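You operate a simulated robot arm through the tools that you are given. There is no shell and no other tool. Be economical: measure what you need, move in short steps, check, and stop when the job is done.

Carry out the task below with a simulated two-armed robot. There is one attempt and no reset: what you move stays moved.

TASK
On the top of the grey cabinet, fold the cloth in half, so that it is half as long.

It is judged by the outcome, as a careful person would: the job done as asked, and still so three seconds after it is handed in. It fails if anything else is knocked over, pushed out of place, dropped, spilled or broken. Flat cloth is picked up by pressing the open fingertips on it (5 to 10 N) and closing them slowly along it; thin cloth reads only 2 to 8 mm in the jaws.

THE ROBOT
Two 7-joint arms with two-finger parallel grippers on one trunk, on a base that drives. Base frame: it is fixed to the floor where the robot stands at the start and does not move with it; the origin is under the middle of the robot, x ahead of it, y to its left, z up. Units: cm, degrees, N and s.
The left shoulder is at the start at [7, 13.4, 125.1], the right one opposite. Places, roughly: top of the grey cabinet [50, 0, 90]. Payload 1.57 kg a hand.
The TCP of each hand is the grasp point between the finger pads, 3 cm short of the fingertips. In the tool frame z runs along the fingers and y along their closing line. Largest opening 8 cm; finger width 1.7, thickness 1.2; the body of the gripper, 4 by 8.2 cm, starts 8 cm behind the TCP.
Orientation is told as [roll, pitch, yaw] about the base's x, y, z axes, in that order, counted from this pose: with the fingers straight down and closing along the base's y, the tool's x points along the base's -x, its y along +y and its z along -z.

THE INTERFACE
- The arms move only by the tool servo_tool. It takes "left_moves", "right_moves" or both (then of equal length, played together; a hand with none holds still); each is a list of rows, each a list of 7 numbers: the turn, a rotation vector about the tool's x, y, z in degrees, then the shift along the tool's x, y, z in m, then the closure, from 0 (fully open) to 1 (shut). In form: [[ax, ay, az, dx, dy, dz, claw], ...]. A call has 1 to 10 rows; each row shifts and turns the commanded pose from where the row before left it, along the tool's axes as they then stand. A row lasts 0.2 s, in which the tool goes at most 5 cm and 8.6 degrees; a call with a longer step from one row to the next is refused whole, and so is a gripper value outside its range. A pose out of reach is approached as far as the arm can. The call stops where the force on the tool passes 40 N (or 10 N more than at its start, if that is more) or the arm is blocked; 0.2 s more then pass. The fingers move at their own pace (about 15.3 cm/s each) and stop on an object; they squeeze with about 35 N. The grip force told is the motor's: it shows also when the fingers shut on nothing. Time passes only in rows, and 0.2 s behind the last, so rows that do not move let the fingers close. It gives the time, the measured TCP pose, the force on the tool (base axes), the opening and the grip force at its end, in the units of the frame above (readings bear some noise).
- Cameras (640 x 400 px; columns grow to the right, rows downward): "scene" is now at [12.92, -0.87, 146.26]; the picture's right is [-0.09, -1.00, 0.00], its down [-0.72, 0.06, -0.69] and it looks along [0.69, -0.06, -0.72] (base axes); focal length 279 px, centre (320, 200). "left" rides on the left gripper at [7.2, 0.7, -12.2] in its tool frame; the picture's right is [-0.09, 1.00, 0.00], its down [-0.84, -0.08, -0.54] and it looks along [-0.54, -0.05, 0.84] (tool axes); focal length 238 px, centre (320, 200). "right" rides on the right gripper at [7.2, -0.7, -12.2] in its tool frame; the picture's right is [0.09, 1.00, 0.00], its down [-0.84, 0.08, -0.54] and it looks along [-0.54, 0.05, 0.84] (tool axes); focal length 238 px, centre (320, 200). There is no depth. A picture from a camera that has moved, and an enlarged one, comes with that camera's place and axes in the base frame and with its lens.
- grab_frame(camera): a new picture of that camera. No time passes.
- raise_lower(by): slides the trunk up (or, below 0, down) by that many cm; the arms and the scene camera ride with it, the base frame stays. It gives what a move gives, with no picture.
- drive_base(legs): drives the robot by 1 to 6 legs, each [ahead, left, turn to the left] in cm, cm and degrees, along the robot's own axes; the way and the turn of a leg run together, so that a leg with both is an arc; at most 150 cm and 180 degrees a leg. The arms and the cameras ride along, it lands a little off, and it stops where it bumps. It gives what a move gives.
- turn_head(pan, tilt): turns the head with the scene camera to pan (to the left, within 86 degrees either way) and tilt (down, from -29 to 69), counted from straight ahead of the robot. It gives what a move gives.
- zoom(camera, box): a new picture of the part [left, top, right, bottom] of that camera's present view, enlarged. No time passes.
- close_job(): hands the job in; it is judged then, once.

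Work in short steps. Places have to be worked out from the pictures, the camera data and where the tool is seen: move nearer, look again, correct. Check each grasp and each placing, and mend what went wrong. You have 120 turns and 108 pictures in all, those below and enlarged ones among them. Open the grippers and draw the arms clear of the work before you hand the job in, unless the task says otherwise; then end with one line.

The tools are called after "Request:" as name(argument=value, ...) on one line, values as JSON. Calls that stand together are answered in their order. servo_tool: Moves the arms, as the interface text tells. Its arguments: {"type":"object","properties":{"left_moves":{"type":"array","items":{"type":"array","items":{"type":"number"}}},"right_moves":{"type":"array","items":{"type":"array","items":{"type":"number"}}}},"required":[]} The other tools are called the same way: raise_lower (by) slides the trunk up or down; drive_base (legs) drives the base; turn_head (pan, tilt) turns the head that bears the scene camera; grab_frame (camera) takes a picture; zoom (camera, box) takes an enlarged picture of a part of a camera's view; close_job () hands the job in.

At the start:

```text
time_s: 0.0
left_tool_pos: [48.71, 22.89, 118.4]
left_tcp_rot: [-0.1, 0.0, 0.1]
left_contact_force: [-0.1, 0.3, -0.3]
left_finger_gap: 8.01
left_gripper_force: 0.0
right_tool_pos: [48.72, -22.31, 117.13]
right_tcp_rot: [-0.1, 0.0, 0.1]
right_contact_force: [-0.4, 0.6, 1.0]
right_finger_gap: 8.03
right_gripper_force: 0.0
trunk travel left (down, up): [-82.5, 11.5]
robot x, y, heading: [0.04, -0.12, -0.3]
head pan, tilt: [-5.1, 46.3]
```

scene: 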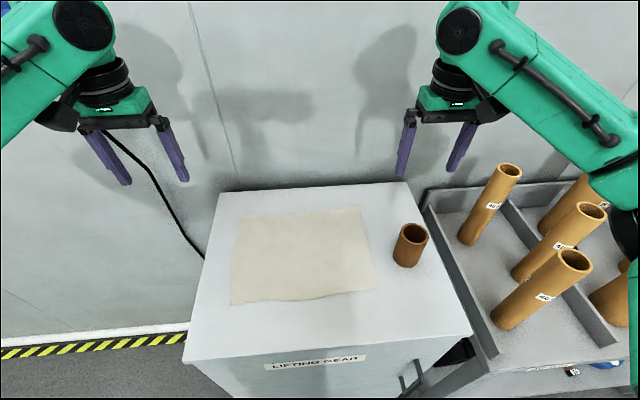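
right: 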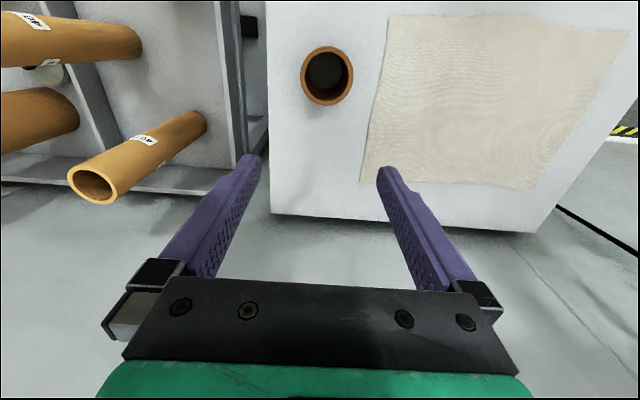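
left: 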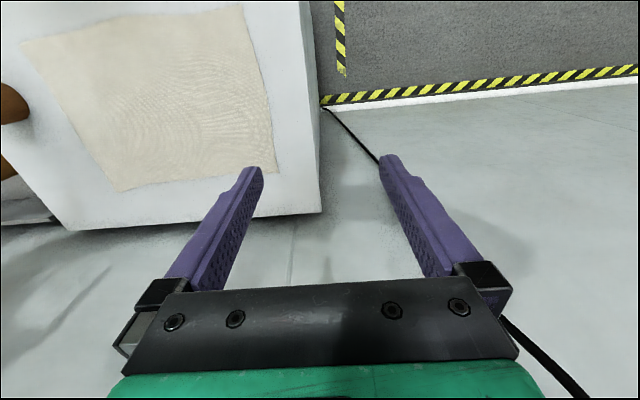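

The cloth is about 32 cm along y by 24 cm along x, so I need to fold it along y. The arms would suit this best from the cabinet's left side. First I'll look down to see how close the base can get.

Request:
turn_head(pan=0, tilt=69)

Request:
grab_frame(camera="scene")

Request:
turn_head(pan=70, tilt=35)

Request:
grab_frame(camera="scene")

```text
time_s: 0.9
left_tool_pos: [48.9, 22.9, 118.38]
left_tcp_rot: [0.0, 0.1, 0.0]
left_contact_force: [0.1, 0.3, 0.4]
left_finger_gap: 8.0
left_gripper_force: 0.2
right_tool_pos: [48.7, -22.29, 117.04]
right_tcp_rot: [-0.1, 0.1, 0.0]
right_contact_force: [-1.0, -0.4, 1.3]
right_finger_gap: 8.0
right_gripper_force: 0.0
trunk travel left (down, up): [-82.5, 11.5]
robot x, y, heading: [0.12, 0.25, 0.1]
head pan, tilt: [0.0, 68.8]
```

```text
104 pictures are left
camera scene: at [10.51, -0.16, 143.55], right [0.0, -1.0, 0.0], down [-0.93, 0.0, -0.36], along [0.36, 0.0, -0.93], focal length 279 px, centre (320, 200)
```

scene: 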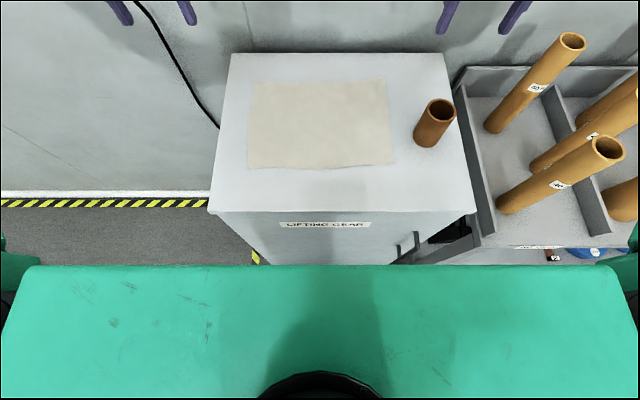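

```text
time_s: 2.3
left_tool_pos: [48.8, 22.86, 118.42]
left_tcp_rot: [-0.1, 0.1, 0.0]
left_contact_force: [-0.3, 0.4, 0.0]
left_finger_gap: 8.02
left_gripper_force: 0.1
right_tool_pos: [48.79, -22.28, 117.14]
right_tcp_rot: [0.0, 0.0, 0.0]
right_contact_force: [-0.4, 0.1, 0.2]
right_finger_gap: 8.01
right_gripper_force: 0.0
trunk travel left (down, up): [-82.5, 11.5]
robot x, y, heading: [-0.01, 0.09, 0.0]
head pan, tilt: [70.0, 35.0]
```

```text
103 pictures are left
camera scene: at [7.94, 8.11, 147.91], right [0.94, -0.34, 0.0], down [-0.2, -0.54, -0.82], along [0.28, 0.77, -0.57], focal length 279 px, centre (320, 200)
```

scene: 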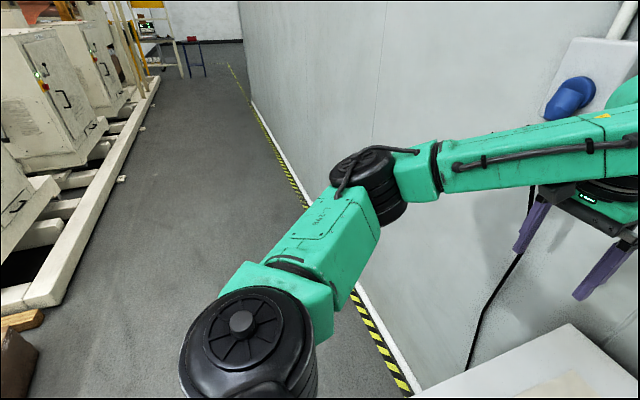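

Cabinet stands against a wall, so I'll work from the front: the left hand takes the far-left corner, the right hand the near-left corner. I'll shift the base a little left and then ahead to gain reach.

Request:
drive_base(legs=[[0, 8, 0], [5, 0, 0]])

Request:
turn_head(pan=-5, tilt=50)

Request:
grab_frame(camera="scene")

```text
time_s: 3.9
left_tool_pos: [53.0, 30.63, 118.83]
left_tcp_rot: [0.1, -0.4, 0.0]
left_contact_force: [-0.1, -0.5, 1.1]
left_finger_gap: 8.02
left_gripper_force: 0.1
right_tool_pos: [52.9, -14.46, 117.35]
right_tcp_rot: [0.2, -0.5, 0.0]
right_contact_force: [-1.3, -0.4, -0.1]
right_finger_gap: 7.98
right_gripper_force: 0.2
trunk travel left (down, up): [-82.5, 11.5]
robot x, y, heading: [5.14, 8.24, -0.1]
head pan, tilt: [70.0, 35.0]
```

```text
time_s: 5.3
left_tool_pos: [53.84, 30.96, 118.37]
left_tcp_rot: [-0.1, 0.1, -0.1]
left_contact_force: [0.1, -0.5, -0.4]
left_finger_gap: 8.02
left_gripper_force: 0.1
right_tool_pos: [53.73, -14.14, 117.13]
right_tcp_rot: [0.0, 0.0, 0.0]
right_contact_force: [-0.4, 0.1, 0.0]
right_finger_gap: 8.01
right_gripper_force: 0.1
trunk travel left (down, up): [-82.5, 11.5]
robot x, y, heading: [5.06, 8.32, 0.2]
head pan, tilt: [-5.0, 50.0]
```

```text
102 pictures are left
camera scene: at [17.58, 7.31, 145.74], right [-0.09, -1.0, 0.0], down [-0.76, 0.07, -0.64], along [0.64, -0.06, -0.77], focal length 279 px, centre (320, 200)
```

scene: 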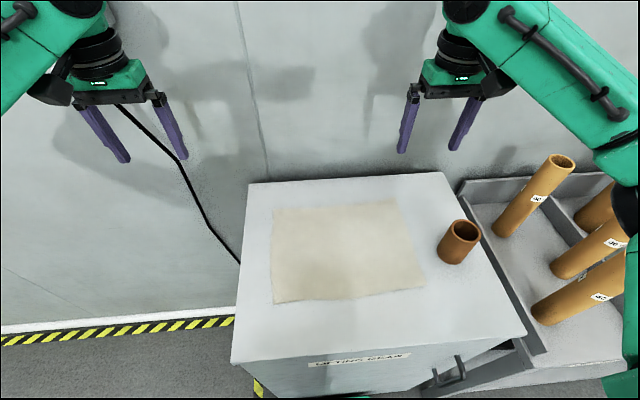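

Base moved freely. I'll go 4 cm closer and look at the cloth's left edge through the left hand camera.

Request:
drive_base(legs=[[4, 0, 0]])

Request:
servo_tool(left_moves=[[0, 0, 0, -0.0, -0.04, 0.03, 0.3], [0, 0, 0, -0.0, -0.04, 0.03, 0.5], [0, 0, 0, -0.0, -0.04, 0.03, 0.5], [0, 0, 0, 0, -0.03, 0.03, 0.5], [0, 0, 0, 0, 0, 0, 0.5]])

Request:
grab_frame(camera="left")

Request:
grab_frame(camera="scene")

```text
time_s: 6.2
left_tool_pos: [54.9, 30.82, 118.47]
left_tcp_rot: [-0.1, 0.1, 0.0]
left_contact_force: [-0.6, -0.2, 0.3]
left_finger_gap: 7.99
left_gripper_force: 0.0
right_tool_pos: [54.76, -14.19, 117.12]
right_tcp_rot: [0.0, -0.1, 0.0]
right_contact_force: [0.3, -0.2, -1.0]
right_finger_gap: 7.98
right_gripper_force: 0.0
trunk travel left (down, up): [-82.5, 11.5]
robot x, y, heading: [6.41, 8.14, -0.2]
head pan, tilt: [-5.0, 50.0]
stopped in leg 1: the robot was blocked; the commanded pose is now the measured one
```

```text
time_s: 7.4
left_tool_pos: [54.87, 16.2, 106.57]
left_tcp_rot: [-0.1, -0.1, 0.0]
left_contact_force: [0.5, 1.1, 0.1]
left_finger_gap: 4.04
left_gripper_force: 0.0
right_tool_pos: [54.75, -14.24, 117.16]
right_tcp_rot: [0.0, -0.1, 0.0]
right_contact_force: [0.3, 0.3, 0.4]
right_finger_gap: 8.0
right_gripper_force: 0.0
trunk travel left (down, up): [-82.5, 11.5]
robot x, y, heading: [5.63, 7.93, 0.1]
head pan, tilt: [-5.0, 50.0]
```

```text
101 pictures are left
camera left: at [47.76, 16.83, 118.68], right [0.09, 1.0, 0.0], down [0.84, -0.08, 0.54], along [0.54, -0.05, -0.84], focal length 238 px, centre (320, 200)
```

left: 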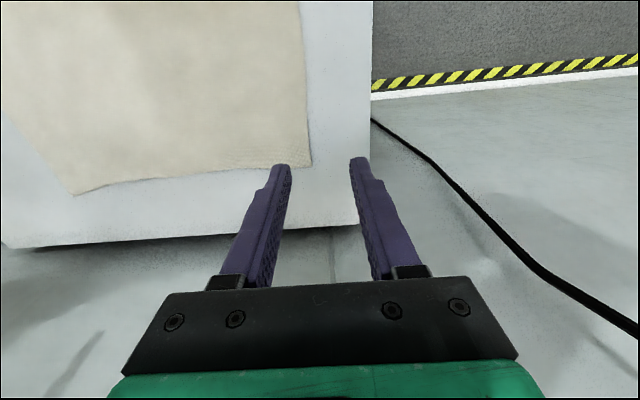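

```text
100 pictures are left
camera scene: at [18.59, 7.34, 145.75], right [-0.09, -1.0, 0.0], down [-0.76, 0.07, -0.64], along [0.64, -0.06, -0.77], focal length 279 px, centre (320, 200)
```

scene: 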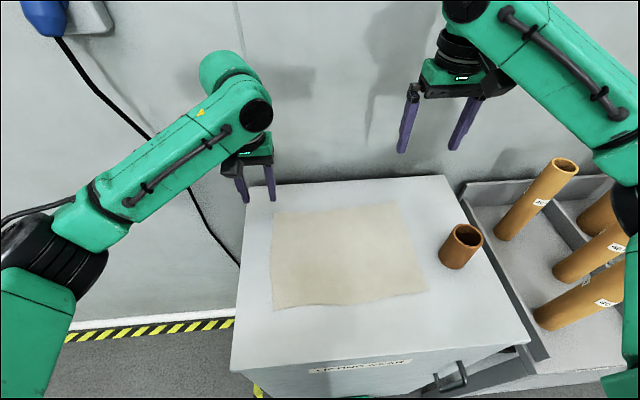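

Base is now against its limit, which is near enough. The cloth's left edge is at y≈14.8 and its far-left corner at about (61, 14.5). I'll move the left hand above that corner and bring the right hand over to the near-left corner, both still high.

Request:
servo_tool(left_moves=[[0, 0, 0, -0.02, -0.017, 0.03, 0.625], [0, 0, 0, -0.021, -0.017, 0.03, 0.625], [0, 0, 0, 0, 0, 0.02, 0.625], [0, 0, 0, 0, 0, 0, 0.625], [0, 0, 0, 0, 0, 0, 0.625], [0, 0, 0, 0, 0, 0, 0.625], [0, 0, 0, 0, 0, 0, 0.625]], right_moves=[[0, 0, 0, 0.04, 0, 0.01, 0.3], [0, 0, 0, 0.04, 0, 0.01, 0.625], [0, 0, 0, 0.045, 0.02, 0, 0.625], [0, 0, 0, 0.015, 0.045, 0, 0.625], [0, 0, 0, 0, 0.045, 0, 0.625], [0, 0, 0, 0, 0.045, 0, 0.625], [0, 0, 0, 0, 0.045, 0, 0.625]])

Request:
grab_frame(camera="scene")

Request:
grab_frame(camera="left")

Request:
grab_frame(camera="right")

```text
time_s: 9.0
left_tool_pos: [58.92, 12.85, 98.51]
left_tcp_rot: [-0.3, -0.1, 0.0]
left_contact_force: [-0.2, 0.0, 0.1]
left_finger_gap: 3.01
left_gripper_force: 0.1
right_tool_pos: [41.1, 5.84, 115.15]
right_tcp_rot: [-0.1, 0.1, 0.0]
right_contact_force: [-0.3, 1.5, 0.0]
right_finger_gap: 3.0
right_gripper_force: 0.0
trunk travel left (down, up): [-82.5, 11.5]
robot x, y, heading: [5.95, 8.25, 0.1]
head pan, tilt: [-5.0, 50.0]
```

```text
99 pictures are left
camera scene: at [18.67, 7.58, 145.74], right [-0.09, -1.0, 0.0], down [-0.76, 0.07, -0.64], along [0.64, -0.06, -0.77], focal length 279 px, centre (320, 200)
```

scene: 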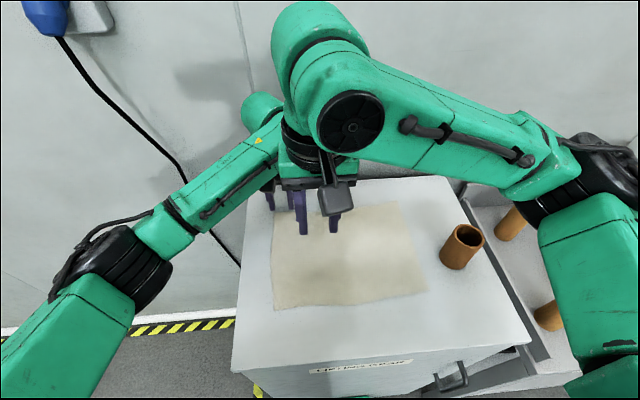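

```text
98 pictures are left
camera left: at [51.85, 13.56, 110.66], right [0.09, 1.0, 0.0], down [0.84, -0.08, 0.54], along [0.54, -0.05, -0.84], focal length 238 px, centre (320, 200)
```

left: 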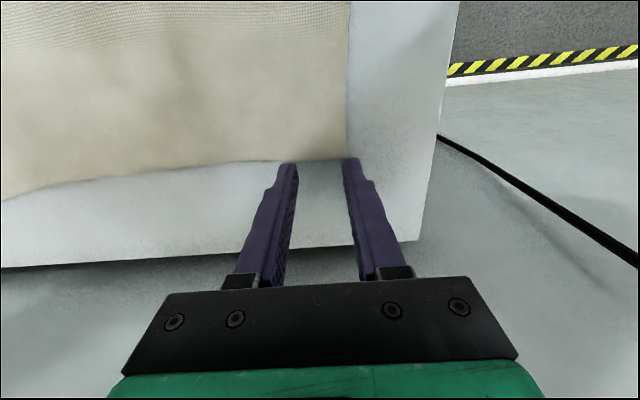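

```text
97 pictures are left
camera right: at [33.84, 5.22, 127.47], right [-0.09, 1.0, 0.0], down [0.84, 0.08, 0.54], along [0.54, 0.05, -0.84], focal length 238 px, centre (320, 200)
```

right: 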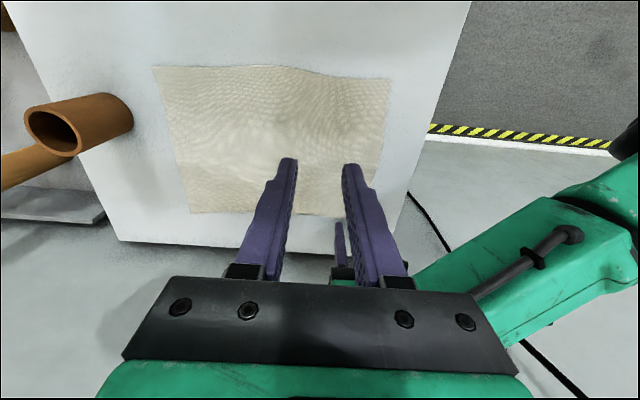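

Left hand is well placed, with its outer finger on the edge. Next I bring the right hand above the near-left corner at about (40.5, 12.5).

Request:
servo_tool(right_moves=[[0, 0, 0, 0.003, 0.033, 0.02, 0.625], [0, 0, 0, 0.003, 0.033, 0.03, 0.625], [0, 0, 0, 0, 0, 0.04, 0.625], [0, 0, 0, 0, 0, 0.04, 0.625], [0, 0, 0, 0, 0, 0.035, 0.625], [0, 0, 0, 0, 0, 0, 0.625]], left_moves=[[0, 0, 0, 0, -0.004, 0, 0.625], [0, 0, 0, 0, 0, 0, 0.625], [0, 0, 0, 0, 0, 0.01, 0.625], [0, 0, 0, 0, 0, 0.01, 0.625], [0, 0, 0, 0, 0, 0.01, 0.625], [0, 0, 0, 0, 0, 0, 0.625]])

Request:
grab_frame(camera="scene")

Request:
grab_frame(camera="right")

```text
time_s: 10.1
left_tool_pos: [59.28, 11.97, 97.08]
left_tcp_rot: [-0.5, -1.5, 0.0]
left_contact_force: [-4.4, 1.6, 22.9]
left_finger_gap: 3.02
left_gripper_force: 0.0
right_tool_pos: [40.04, 12.54, 100.74]
right_tcp_rot: [0.0, -0.2, 0.2]
right_contact_force: [0.1, -1.0, -0.5]
right_finger_gap: 2.99
right_gripper_force: 0.1
trunk travel left (down, up): [-82.5, 11.5]
robot x, y, heading: [5.85, 8.28, -0.0]
head pan, tilt: [-5.0, 50.0]
stopped in row 5 (left hand): the force on the tool passed its limit (the readings are from after the stop); the commanded pose is now the measured one
```

```text
96 pictures are left
camera scene: at [18.23, 7.34, 145.8], right [-0.09, -1.0, 0.0], down [-0.76, 0.07, -0.64], along [0.64, -0.06, -0.76], focal length 279 px, centre (320, 200)
```

scene: 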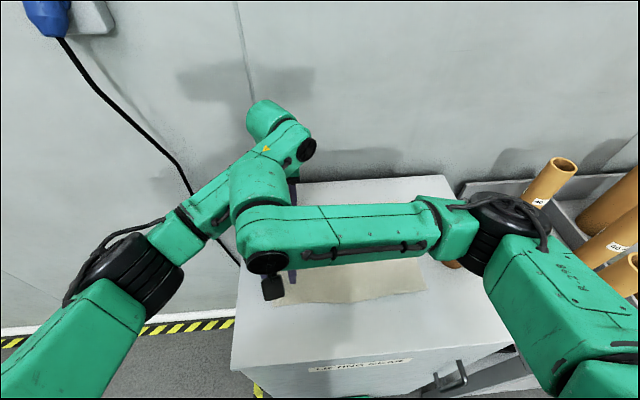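

```text
95 pictures are left
camera right: at [32.79, 11.8, 113.02], right [-0.09, 1.0, 0.0], down [0.83, 0.08, 0.55], along [0.54, 0.05, -0.84], focal length 238 px, centre (320, 200)
```

right: 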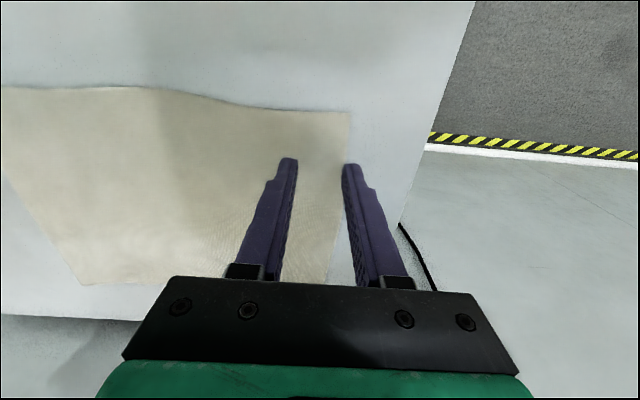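

Comparing all the views, the corners only agree if the surface is at z≈94, so the left fingers touched the cloth right at its far edge. The cloth then spans x 37–59 and y −15 to 14.5. I'll lift the left hand, correct it to (57, 12.2), move the right hand to (39, 12.2), then check.

Request:
servo_tool(left_moves=[[0, 0, 0, 0, 0, -0.015, 0.625], [0, 1.5, 0, 0.022, 0.002, 0, 0.625], [0, 0, 0, 0, 0, 0, 0.625], [0, 0, 0, 0, 0, 0, 0.625]], right_moves=[[0, 0, 0, 0, 0, 0, 0.625], [0, 0, 0, 0.01, -0.004, 0, 0.625], [0, 0, 0, 0, 0, 0.015, 0.625], [0, 0, 0, 0, 0, 0, 0.625]])

Request:
grab_frame(camera="left")

Request:
grab_frame(camera="right")

```text
time_s: 11.1
left_tool_pos: [57.33, 12.48, 98.06]
left_tcp_rot: [-0.3, 0.6, -0.1]
left_contact_force: [-0.1, -0.1, 0.0]
left_finger_gap: 3.0
left_gripper_force: 0.0
right_tool_pos: [39.23, 12.11, 99.18]
right_tcp_rot: [0.0, 0.1, 0.1]
right_contact_force: [0.3, 0.3, -0.2]
right_finger_gap: 3.01
right_gripper_force: 0.0
trunk travel left (down, up): [-82.5, 11.5]
robot x, y, heading: [6.04, 8.37, 0.0]
head pan, tilt: [-5.0, 50.0]
```

```text
94 pictures are left
camera left: at [50.27, 13.13, 110.23], right [0.09, 1.0, -0.01], down [0.84, -0.07, 0.54], along [0.53, -0.05, -0.84], focal length 238 px, centre (320, 200)
```

left: 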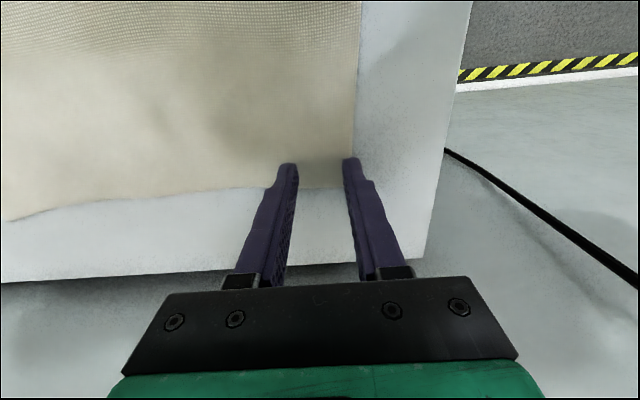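

```text
93 pictures are left
camera right: at [31.98, 11.36, 111.37], right [-0.09, 1.0, 0.0], down [0.84, 0.08, 0.54], along [0.54, 0.05, -0.84], focal length 238 px, centre (320, 200)
```

right: 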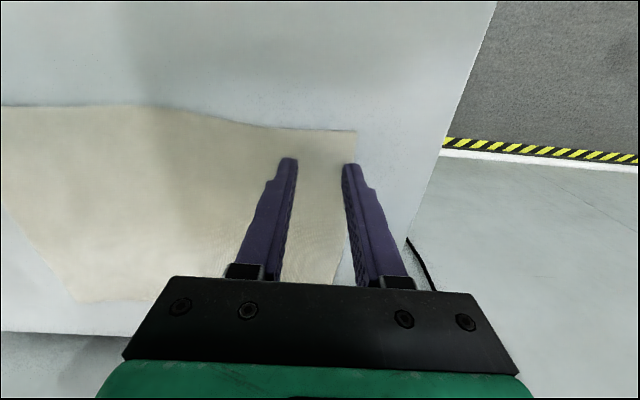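

Both hands now sit over their corners. I'll press down gently in small steps and read the forces.

Request:
servo_tool(left_moves=[[0, -0.6, 0, 0, -0.002, 0.005, 0.625], [0, 0, 0, 0, 0, 0.004, 0.625], [0, 0, 0, 0, 0, 0.003, 0.625], [0, 0, 0, 0, 0, 0.002, 0.625], [0, 0, 0, 0, 0, 0, 0.625]], right_moves=[[0, 0, 0, 0, 0, 0.01, 0.625], [0, 0, 0, 0, 0, 0.006, 0.625], [0, 0, 0, 0, 0, 0.005, 0.625], [0, 0, 0, 0, 0, 0.004, 0.625], [0, 0, 0, 0, 0, 0, 0.625]])

```text
time_s: 12.4
left_tool_pos: [56.95, 12.04, 97.27]
left_tcp_rot: [-0.3, -0.6, 0.2]
left_contact_force: [-0.7, 0.6, 8.7]
left_finger_gap: 3.0
left_gripper_force: 0.0
right_tool_pos: [39.13, 12.18, 97.2]
right_tcp_rot: [0.4, -0.9, 0.1]
right_contact_force: [-0.8, -2.3, 17.0]
right_finger_gap: 3.02
right_gripper_force: 0.0
trunk travel left (down, up): [-82.5, 11.5]
robot x, y, heading: [5.81, 7.89, -0.2]
head pan, tilt: [-5.0, 50.0]
stopped in row 5 (right hand): the force on the tool passed its limit (the readings are from after the stop); the commanded pose is now the measured one
```

Both are in contact at z≈97.2. I'll hold a light press and close slowly.

Request:
servo_tool(left_moves=[[0, 0, 0, 0, 0, 0.004, 0.625], [0, 0, 0, 0, 0, 0, 0.67], [0, 0, 0, 0, 0, 0, 0.71], [0, 0, 0, 0, 0, 0, 0.75], [0, 0, 0, 0, 0, 0, 0.79]], right_moves=[[0, 0, 0, 0, 0, 0.003, 0.625], [0, 0, 0, 0, 0, 0, 0.67], [0, 0, 0, 0, 0, 0, 0.71], [0, 0, 0, 0, 0, 0, 0.75], [0, 0, 0, 0, 0, 0, 0.79]])

Request:
grab_frame(camera="left")

Request:
grab_frame(camera="right")

```text
time_s: 13.2
left_tool_pos: [57.08, 11.94, 97.09]
left_tcp_rot: [-0.5, -1.3, 0.0]
left_contact_force: [-0.4, -0.2, 15.9]
left_finger_gap: 2.33
left_gripper_force: 0.0
right_tool_pos: [39.29, 12.3, 97.11]
right_tcp_rot: [0.7, -1.4, 0.0]
right_contact_force: [-2.3, -0.8, 23.2]
right_finger_gap: 2.34
right_gripper_force: 0.4
trunk travel left (down, up): [-82.5, 11.5]
robot x, y, heading: [5.66, 8.03, 0.2]
head pan, tilt: [-5.0, 50.0]
stopped in row 3 (right hand): the force on the tool passed its limit (the readings are from after the stop); the commanded pose is now the measured one
```

```text
92 pictures are left
camera left: at [49.62, 12.74, 109.13], right [0.09, 1.0, -0.01], down [0.82, -0.07, 0.56], along [0.56, -0.06, -0.83], focal length 238 px, centre (320, 200)
```

left: 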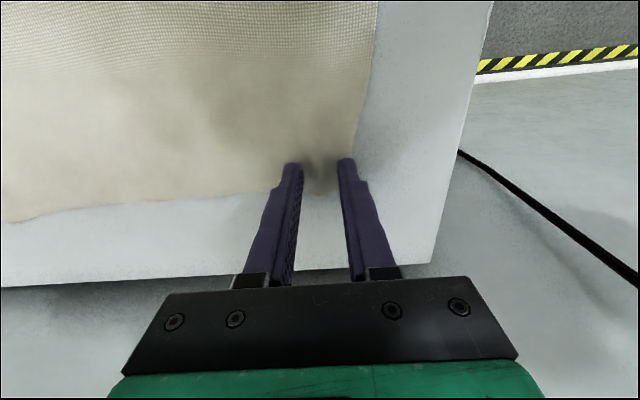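

```text
91 pictures are left
camera right: at [31.71, 11.37, 109.21], right [-0.09, 1.0, 0.01], down [0.82, 0.07, 0.56], along [0.56, 0.06, -0.83], focal length 238 px, centre (320, 200)
```

right: 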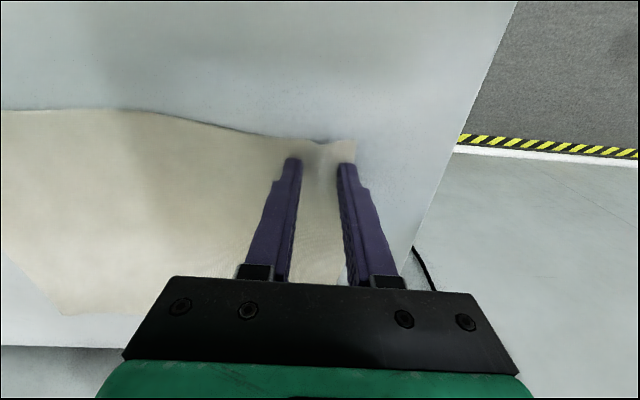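

Cloth is rising between both pairs of fingers, but the press is too strong. I'll ease up a few mm and keep closing.

Request:
servo_tool(left_moves=[[0, 0, 0, 0, 0, -0.0015, 0.72], [0, 0, 0, 0, 0, 0, 0.76], [0, 0, 0, 0, 0, 0, 0.8], [0, 0, 0, 0, 0, 0, 0.84]], right_moves=[[0, 0, 0, 0, 0, -0.003, 0.72], [0, 0, 0, 0, 0, 0, 0.76], [0, 0, 0, 0, 0, 0, 0.8], [0, 0, 0, 0, 0, 0, 0.84]])

```text
time_s: 14.2
left_tool_pos: [57.12, 12.02, 97.15]
left_tcp_rot: [-0.5, -1.2, 0.0]
left_contact_force: [2.7, 0.6, 32.2]
left_finger_gap: 1.25
left_gripper_force: 0.0
right_tool_pos: [39.2, 12.25, 97.19]
right_tcp_rot: [0.5, -1.1, -0.1]
right_contact_force: [-0.4, 0.1, 1.1]
right_finger_gap: 1.26
right_gripper_force: 0.1
trunk travel left (down, up): [-82.5, 11.5]
robot x, y, heading: [6.01, 8.17, 0.1]
head pan, tilt: [-5.0, 50.0]
```

Left presses at 32 N and right at 1 N. I'll trim both and finish closing.

Request:
servo_tool(left_moves=[[0, 0, 0, 0, 0, -0.002, 0.86], [0, 0, 0, 0, 0, 0, 0.9], [0, 0, 0, 0, 0, 0, 0.95], [0, 0, 0, 0, 0, 0, 1], [0, 0, 0, 0, 0, 0, 1], [0, 0, 0, 0, 0, 0, 1]], right_moves=[[0, 0, 0, 0, 0, 0.001, 0.86], [0, 0, 0, 0, 0, 0, 0.9], [0, 0, 0, 0, 0, 0, 0.95], [0, 0, 0, 0, 0, 0, 1], [0, 0, 0, 0, 0, 0, 1], [0, 0, 0, 0, 0, 0, 1]])

Request:
grab_frame(camera="left")

Request:
grab_frame(camera="right")

```text
time_s: 15.6
left_tool_pos: [57.18, 12.03, 97.14]
left_tcp_rot: [-0.5, -0.9, 0.0]
left_contact_force: [-0.8, 0.8, 22.7]
left_finger_gap: 0.24
left_gripper_force: 23.7
right_tool_pos: [39.37, 12.32, 97.13]
right_tcp_rot: [0.5, -1.1, 0.1]
right_contact_force: [0.5, -0.1, 3.8]
right_finger_gap: 0.2
right_gripper_force: 24.1
trunk travel left (down, up): [-82.5, 11.5]
robot x, y, heading: [5.94, 7.91, -0.0]
head pan, tilt: [-5.0, 50.0]
```

```text
90 pictures are left
camera left: at [49.8, 12.8, 109.16], right [0.09, 1.0, -0.01], down [0.83, -0.07, 0.56], along [0.55, -0.06, -0.83], focal length 238 px, centre (320, 200)
```

left: 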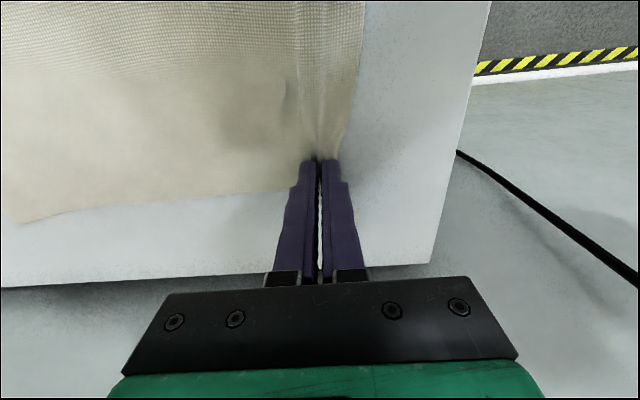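

```text
89 pictures are left
camera right: at [31.87, 11.41, 109.28], right [-0.09, 1.0, 0.01], down [0.83, 0.07, 0.56], along [0.56, 0.06, -0.83], focal length 238 px, centre (320, 200)
```

right: 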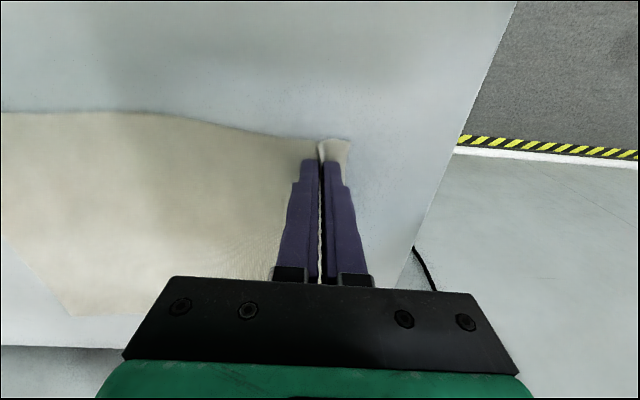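

Both jaws read 2 mm with cloth inside. I'll lift 4 cm with a slight move inward and check.

Request:
servo_tool(left_moves=[[0, 0, 0, 0, 0, -0.015, 1], [0, 0, 0, 0, -0.005, -0.015, 1], [0, 0, 0, 0, -0.01, -0.015, 1], [0, 0, 0, 0, 0, 0, 1]], right_moves=[[0, 0, 0, 0, 0, -0.015, 1], [0, 0, 0, 0, -0.005, -0.015, 1], [0, 0, 0, 0, -0.01, -0.015, 1], [0, 0, 0, 0, 0, 0, 1]])

Request:
grab_frame(camera="left")

Request:
grab_frame(camera="right")

Request:
grab_frame(camera="scene")

```text
time_s: 16.6
left_tool_pos: [57.41, 10.69, 101.56]
left_tcp_rot: [-0.5, -0.7, 0.0]
left_contact_force: [0.7, 0.1, -1.3]
left_finger_gap: 0.22
left_gripper_force: 23.6
right_tool_pos: [39.65, 10.75, 101.46]
right_tcp_rot: [0.5, -0.8, -0.1]
right_contact_force: [0.0, 1.6, -0.2]
right_finger_gap: 0.18
right_gripper_force: 24.0
trunk travel left (down, up): [-82.5, 11.5]
robot x, y, heading: [6.4, 8.19, -0.1]
head pan, tilt: [-5.0, 50.0]
```

```text
88 pictures are left
camera left: at [50.12, 11.41, 113.68], right [0.09, 1.0, -0.01], down [0.83, -0.07, 0.55], along [0.55, -0.06, -0.83], focal length 238 px, centre (320, 200)
```

left: 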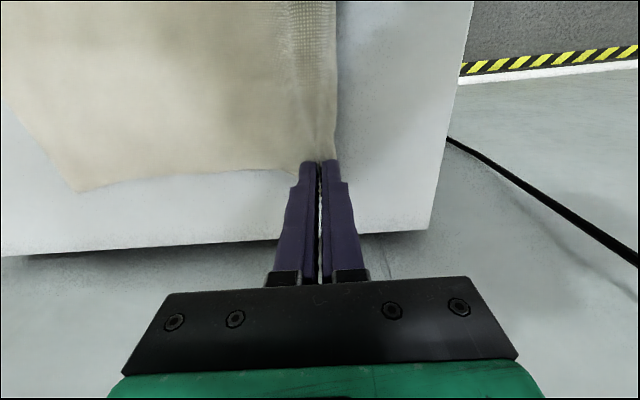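

```text
87 pictures are left
camera right: at [32.24, 9.89, 113.62], right [-0.09, 1.0, 0.01], down [0.83, 0.07, 0.55], along [0.55, 0.06, -0.83], focal length 238 px, centre (320, 200)
```

right: 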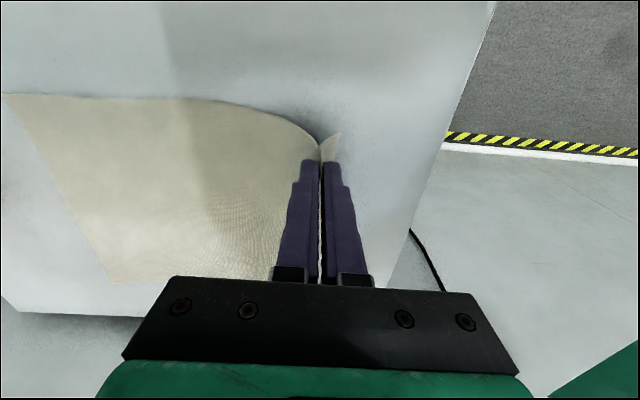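

```text
86 pictures are left
camera scene: at [18.68, 7.34, 145.74], right [-0.09, -1.0, 0.0], down [-0.76, 0.07, -0.64], along [0.64, -0.06, -0.77], focal length 279 px, centre (320, 200)
```

scene: 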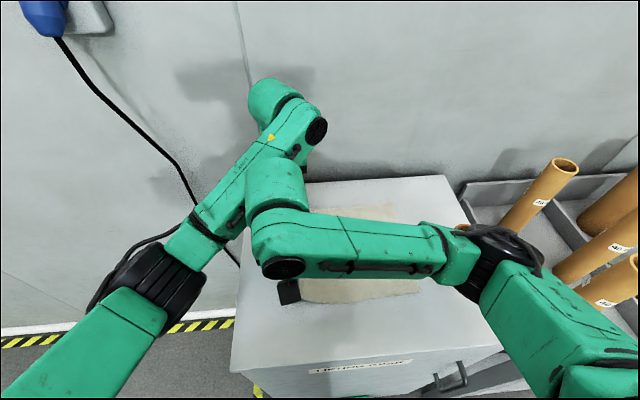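

Both corners are lifted cleanly. I'll start the fold arc over to y≈5.5 at 9 cm of height, then slide the base right so the left arm can reach the far-right side.

Request:
servo_tool(left_moves=[[0, 0, 0, 0, -0.01, -0.012, 1], [0, 0, 0, 0, -0.012, -0.012, 1], [0, 0, 0, 0, -0.015, -0.012, 1], [0, 0, 0, 0, -0.015, -0.009, 1], [0, 0, 0, 0, 0, 0, 1]], right_moves=[[0, 0, 0, 0, -0.01, -0.012, 1], [0, 0, 0, 0, -0.012, -0.012, 1], [0, 0, 0, 0, -0.015, -0.012, 1], [0, 0, 0, 0, -0.015, -0.009, 1], [0, 0, 0, 0, 0, 0, 1]])

Request:
drive_base(legs=[[-0.5, -11, 0]])

Request:
grab_frame(camera="scene")

Request:
grab_frame(camera="right")

Request:
grab_frame(camera="left")

```text
time_s: 17.8
left_tool_pos: [57.39, 5.48, 106.38]
left_tcp_rot: [-0.5, -0.6, 0.0]
left_contact_force: [0.0, 0.4, 0.2]
left_finger_gap: 0.23
left_gripper_force: 24.7
right_tool_pos: [39.47, 5.54, 106.13]
right_tcp_rot: [0.5, -0.9, 0.0]
right_contact_force: [-0.3, -0.4, 0.4]
right_finger_gap: 0.23
right_gripper_force: 23.8
trunk travel left (down, up): [-82.5, 11.5]
robot x, y, heading: [5.82, 8.1, -0.0]
head pan, tilt: [-5.0, 50.0]
```

```text
time_s: 18.9
left_tool_pos: [56.78, -5.22, 106.34]
left_tcp_rot: [-0.6, -0.7, 0.1]
left_contact_force: [-0.2, -0.7, 0.1]
left_finger_gap: 0.22
left_gripper_force: 24.1
right_tool_pos: [38.96, -5.08, 106.12]
right_tcp_rot: [0.4, -0.9, 0.0]
right_contact_force: [0.3, 0.9, -0.4]
right_finger_gap: 0.18
right_gripper_force: 23.5
trunk travel left (down, up): [-82.5, 11.5]
robot x, y, heading: [5.74, -2.68, -0.1]
head pan, tilt: [-5.0, 50.0]
```

```text
85 pictures are left
camera scene: at [18.11, -3.2, 145.74], right [-0.09, -1.0, 0.0], down [-0.76, 0.07, -0.64], along [0.64, -0.06, -0.77], focal length 279 px, centre (320, 200)
```

scene: 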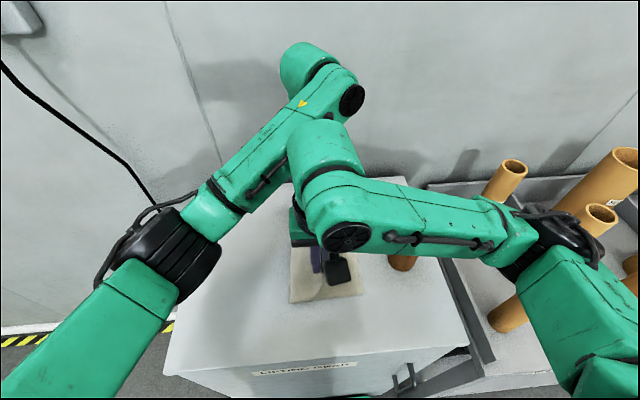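

```text
84 pictures are left
camera right: at [31.52, -5.87, 118.22], right [-0.09, 1.0, 0.01], down [0.83, 0.07, 0.56], along [0.55, 0.06, -0.83], focal length 238 px, centre (320, 200)
```

right: 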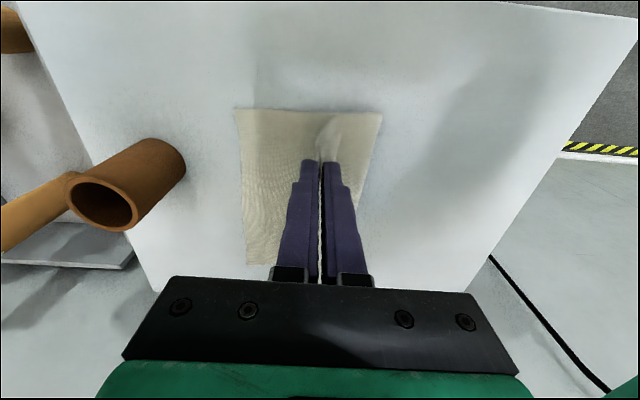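

```text
83 pictures are left
camera left: at [49.53, -4.37, 118.41], right [0.09, 1.0, -0.01], down [0.83, -0.07, 0.55], along [0.55, -0.06, -0.83], focal length 238 px, centre (320, 200)
```

left: 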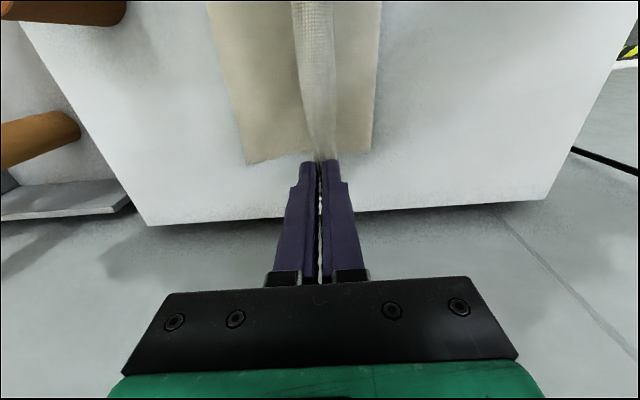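

The fold is taking shape, with the bottom edge at y≈−13.7 and the bend at y≈1. I'll tilt the tools so the fingertips point back toward the fold. That keeps the edge flap from tucking underneath.

Request:
servo_tool(left_moves=[[-7.5, 0, 0, 0, 0, 0, 1], [-7.5, 0, 0, 0, 0, 0, 1], [-7.5, 0, 0, 0, 0, 0, 1], [-7.5, 0, 0, 0, 0, 0, 1], [-7.5, 0, 0, 0, 0, 0, 1], [-7.5, 0, 0, 0, 0, 0, 1], [0, 0, 0, 0, 0, 0, 1]], right_moves=[[-6, 0, 0, 0, 0, 0, 1], [-6, 0, 0, 0, 0, 0, 1], [-6, 0, 0, 0, 0, 0, 1], [-6, 0, 0, 0, 0, 0, 1], [-6, 0, 0, 0, 0, 0, 1], [-6, 0, 0, 0, 0, 0, 1], [0, 0, 0, 0, 0, 0, 1]])

Request:
grab_frame(camera="right")

Request:
grab_frame(camera="scene")

```text
time_s: 20.6
left_tool_pos: [56.78, -1.04, 104.49]
left_tcp_rot: [40.9, -0.6, 0.0]
left_contact_force: [-3.2, -0.9, 0.0]
left_finger_gap: 0.27
left_gripper_force: 23.2
left hand out of reach, approached as far as the arm can: row 4, 5, 6
right_tool_pos: [39.19, -5.44, 106.02]
right_tcp_rot: [36.6, -0.8, -0.1]
right_contact_force: [2.1, 1.0, -0.6]
right_finger_gap: 0.18
right_gripper_force: 23.1
trunk travel left (down, up): [-82.5, 11.5]
robot x, y, heading: [5.69, -2.9, 0.2]
head pan, tilt: [-5.0, 50.0]
```

```text
82 pictures are left
camera right: at [31.76, -13.36, 115.36], right [-0.1, 0.8, 0.59], down [0.83, -0.26, 0.49], along [0.55, 0.54, -0.64], focal length 238 px, centre (320, 200)
```

right: 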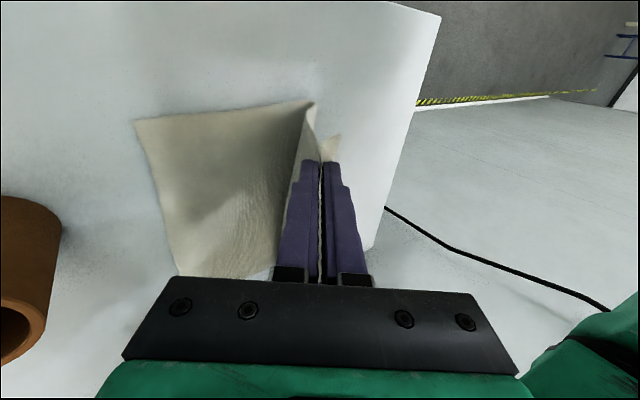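

```text
81 pictures are left
camera scene: at [18.11, -3.57, 145.74], right [-0.09, -1.0, 0.0], down [-0.76, 0.07, -0.64], along [0.64, -0.06, -0.77], focal length 279 px, centre (320, 200)
```

scene: 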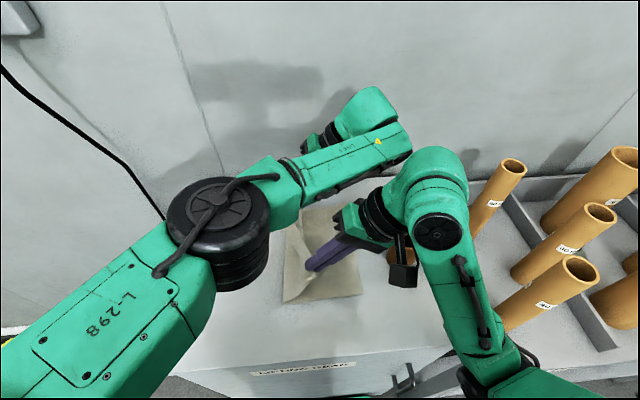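

The left arm runs out of reach at that tilt. I'll reduce its tilt to about 30°, and lower the right hand so the base can slide further right without tugging the cloth.

Request:
servo_tool(left_moves=[[7.5, 0, 0, 0, 0, 0, 1], [7.5, 0, 0, 0, 0, 0, 1], [0, 0, 0, 0, 0, 0, 1]], right_moves=[[0, 0, 0, 0, 0, 0.014, 1], [0, 0, 0, 0, -0.001, 0.014, 1], [0, 0, 0, 0, 0, 0.014, 1]])

```text
time_s: 21.4
left_tool_pos: [56.81, -0.94, 104.53]
left_tcp_rot: [25.7, -0.8, 0.0]
left_contact_force: [0.1, 0.0, -0.1]
left_finger_gap: 0.19
left_gripper_force: 23.4
right_tool_pos: [39.15, -2.88, 102.8]
right_tcp_rot: [36.5, -0.9, -0.1]
right_contact_force: [-0.9, 0.3, 0.7]
right_finger_gap: 0.21
right_gripper_force: 23.9
trunk travel left (down, up): [-82.5, 11.5]
robot x, y, heading: [5.76, -2.64, 0.1]
head pan, tilt: [-5.0, 50.0]
```

The command follows the reached pose, which is good. Now I slide the base 7 cm right.

Request:
drive_base(legs=[[0, -7, 0]])

Request:
grab_frame(camera="right")

Request:
grab_frame(camera="scene")

```text
time_s: 22.4
left_tool_pos: [56.8, -7.3, 104.49]
left_tcp_rot: [25.5, -0.6, 0.1]
left_contact_force: [0.3, 0.6, 0.0]
left_finger_gap: 0.2
left_gripper_force: 23.4
right_tool_pos: [39.12, -9.31, 102.75]
right_tcp_rot: [36.3, -0.9, 0.0]
right_contact_force: [0.0, 0.2, -0.1]
right_finger_gap: 0.2
right_gripper_force: 23.7
trunk travel left (down, up): [-82.5, 11.5]
robot x, y, heading: [5.35, -9.48, 0.2]
head pan, tilt: [-5.0, 50.0]
```

```text
80 pictures are left
camera right: at [31.75, -17.18, 112.1], right [-0.1, 0.8, 0.59], down [0.83, -0.26, 0.5], along [0.55, 0.54, -0.64], focal length 238 px, centre (320, 200)
```

right: 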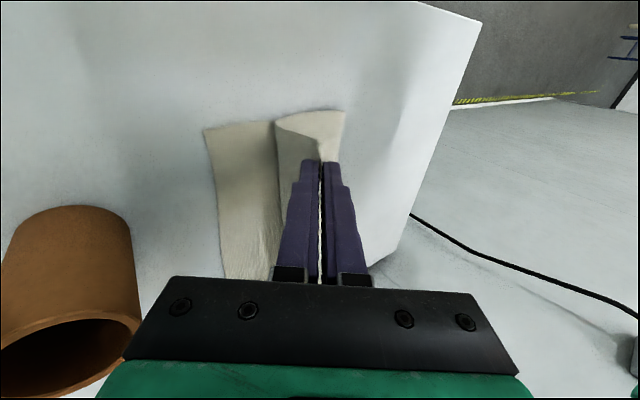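

```text
79 pictures are left
camera scene: at [18.1, -9.84, 145.75], right [-0.09, -1.0, 0.0], down [-0.76, 0.06, -0.64], along [0.64, -0.06, -0.77], focal length 279 px, centre (320, 200)
```

scene: 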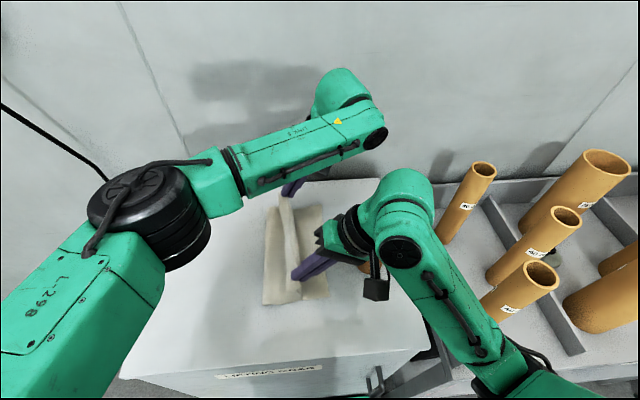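

The fold is forming well. I'll lower both hands most of the way, then slide a little more right to bring the edge over.

Request:
servo_tool(left_moves=[[0, 0, 0, 0, -0.01, 0.014, 1], [0, 0, 0, 0, -0.01, 0.014, 1], [0, 0, 0, 0, -0.0118, 0.0155, 1], [0, 0, 0, 0, 0, 0, 1]], right_moves=[[0, 0, 0, 0, -0.008, 0.011, 1], [0, 0, 0, 0, -0.008, 0.011, 1], [0, 0, 0, 0, -0.0093, 0.0128, 1], [0, 0, 0, 0, 0, 0, 1]])

Request:
drive_base(legs=[[0, -3.5, 0]])

Request:
grab_frame(camera="right")

Request:
grab_frame(camera="scene")

Request:
grab_frame(camera="left")

```text
time_s: 23.4
left_tool_pos: [56.84, -8.62, 99.06]
left_tcp_rot: [25.7, -0.6, 0.1]
left_contact_force: [0.2, 0.4, 0.0]
left_finger_gap: 0.21
left_gripper_force: 23.1
right_tool_pos: [39.17, -9.41, 98.42]
right_tcp_rot: [36.6, -0.9, 0.0]
right_contact_force: [0.0, -0.1, -0.6]
right_finger_gap: 0.19
right_gripper_force: 23.8
trunk travel left (down, up): [-82.5, 11.5]
robot x, y, heading: [5.88, -9.71, 0.0]
head pan, tilt: [-5.0, 50.0]
```

```text
time_s: 24.2
left_tool_pos: [56.79, -11.73, 99.2]
left_tcp_rot: [25.5, -0.7, 0.2]
left_contact_force: [0.6, -0.6, 0.2]
left_finger_gap: 0.18
left_gripper_force: 23.1
right_tool_pos: [39.2, -12.52, 98.37]
right_tcp_rot: [36.3, -0.9, 0.0]
right_contact_force: [-0.7, 1.2, 0.0]
right_finger_gap: 0.2
right_gripper_force: 23.5
trunk travel left (down, up): [-82.5, 11.5]
robot x, y, heading: [5.71, -13.01, -0.2]
head pan, tilt: [-5.0, 50.0]
```

```text
78 pictures are left
camera right: at [31.86, -20.45, 107.79], right [-0.1, 0.8, 0.59], down [0.83, -0.26, 0.5], along [0.55, 0.54, -0.64], focal length 238 px, centre (320, 200)
```

right: 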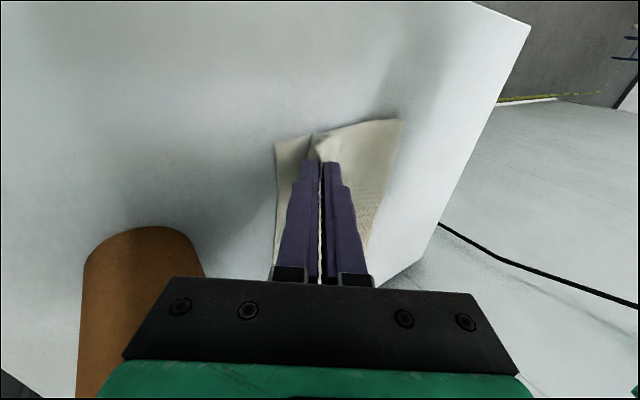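

```text
77 pictures are left
camera scene: at [18.1, -13.14, 145.75], right [-0.09, -1.0, 0.0], down [-0.76, 0.06, -0.64], along [0.64, -0.06, -0.77], focal length 279 px, centre (320, 200)
```

scene: 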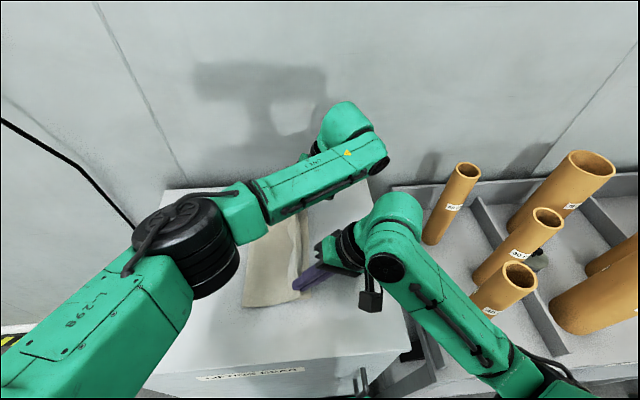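

```text
76 pictures are left
camera left: at [49.56, -16.45, 110.3], right [0.08, 0.9, 0.43], down [0.83, -0.3, 0.47], along [0.55, 0.32, -0.77], focal length 238 px, centre (320, 200)
```

left: 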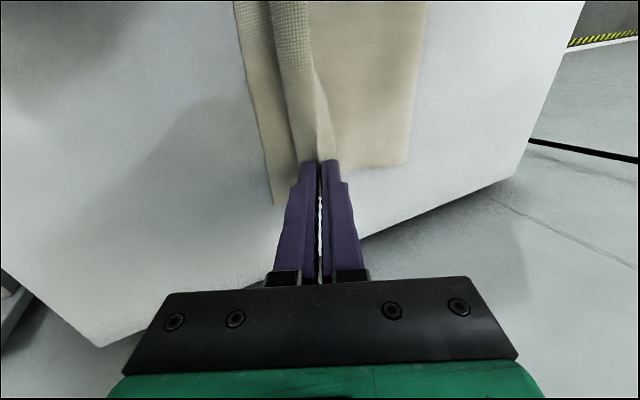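

Bottom edge is at y≈−13.4, the fold at y≈0, and the tips sit 1–2 cm above the lower layer. I'll open the jaws partly here and see how the edge settles.

Request:
servo_tool(left_moves=[[0, 0, 0, 0, -0.002, 0.0045, 1], [0, 0, 0, 0, 0, 0, 0.9], [0, 0, 0, 0, 0, 0, 0.8], [0, 0, 0, 0, 0, 0, 0.75], [0, 0, 0, 0, 0, 0, 0.75]], right_moves=[[0, 0, 0, 0, 0, 0, 1], [0, 0, 0, 0, 0, 0, 0.9], [0, 0, 0, 0, 0, 0, 0.8], [0, 0, 0, 0, 0, 0, 0.75], [0, 0, 0, 0, 0, 0, 0.75]])

Request:
grab_frame(camera="right")

Request:
grab_frame(camera="left")

```text
time_s: 25.4
left_tool_pos: [56.93, -12.12, 98.41]
left_tcp_rot: [25.9, -0.7, 0.2]
left_contact_force: [-0.2, -0.1, -0.2]
left_finger_gap: 1.98
left_gripper_force: 0.0
right_tool_pos: [39.24, -12.98, 98.46]
right_tcp_rot: [36.5, -0.9, 0.0]
right_contact_force: [0.5, -0.2, 0.4]
right_finger_gap: 2.02
right_gripper_force: 0.0
trunk travel left (down, up): [-82.5, 11.5]
robot x, y, heading: [5.57, -12.76, -0.0]
head pan, tilt: [-5.0, 50.0]
```

```text
75 pictures are left
camera right: at [31.86, -20.91, 107.75], right [-0.1, 0.8, 0.59], down [0.83, -0.26, 0.49], along [0.55, 0.54, -0.64], focal length 238 px, centre (320, 200)
```

right: 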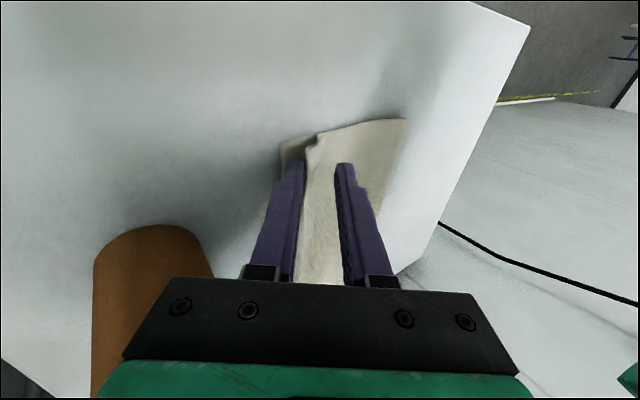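

```text
74 pictures are left
camera left: at [49.59, -16.87, 109.74], right [0.08, 0.9, 0.43], down [0.83, -0.3, 0.46], along [0.55, 0.32, -0.77], focal length 238 px, centre (320, 200)
```

left: 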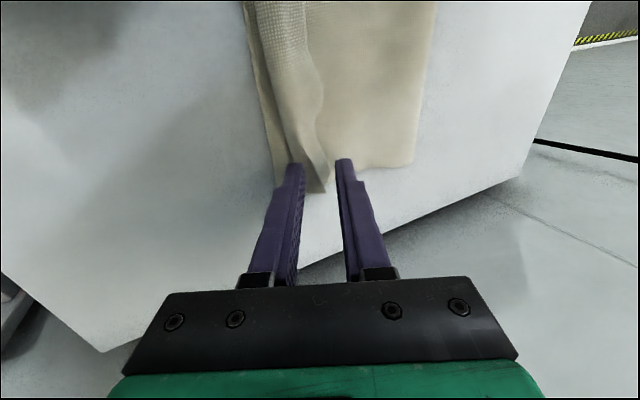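

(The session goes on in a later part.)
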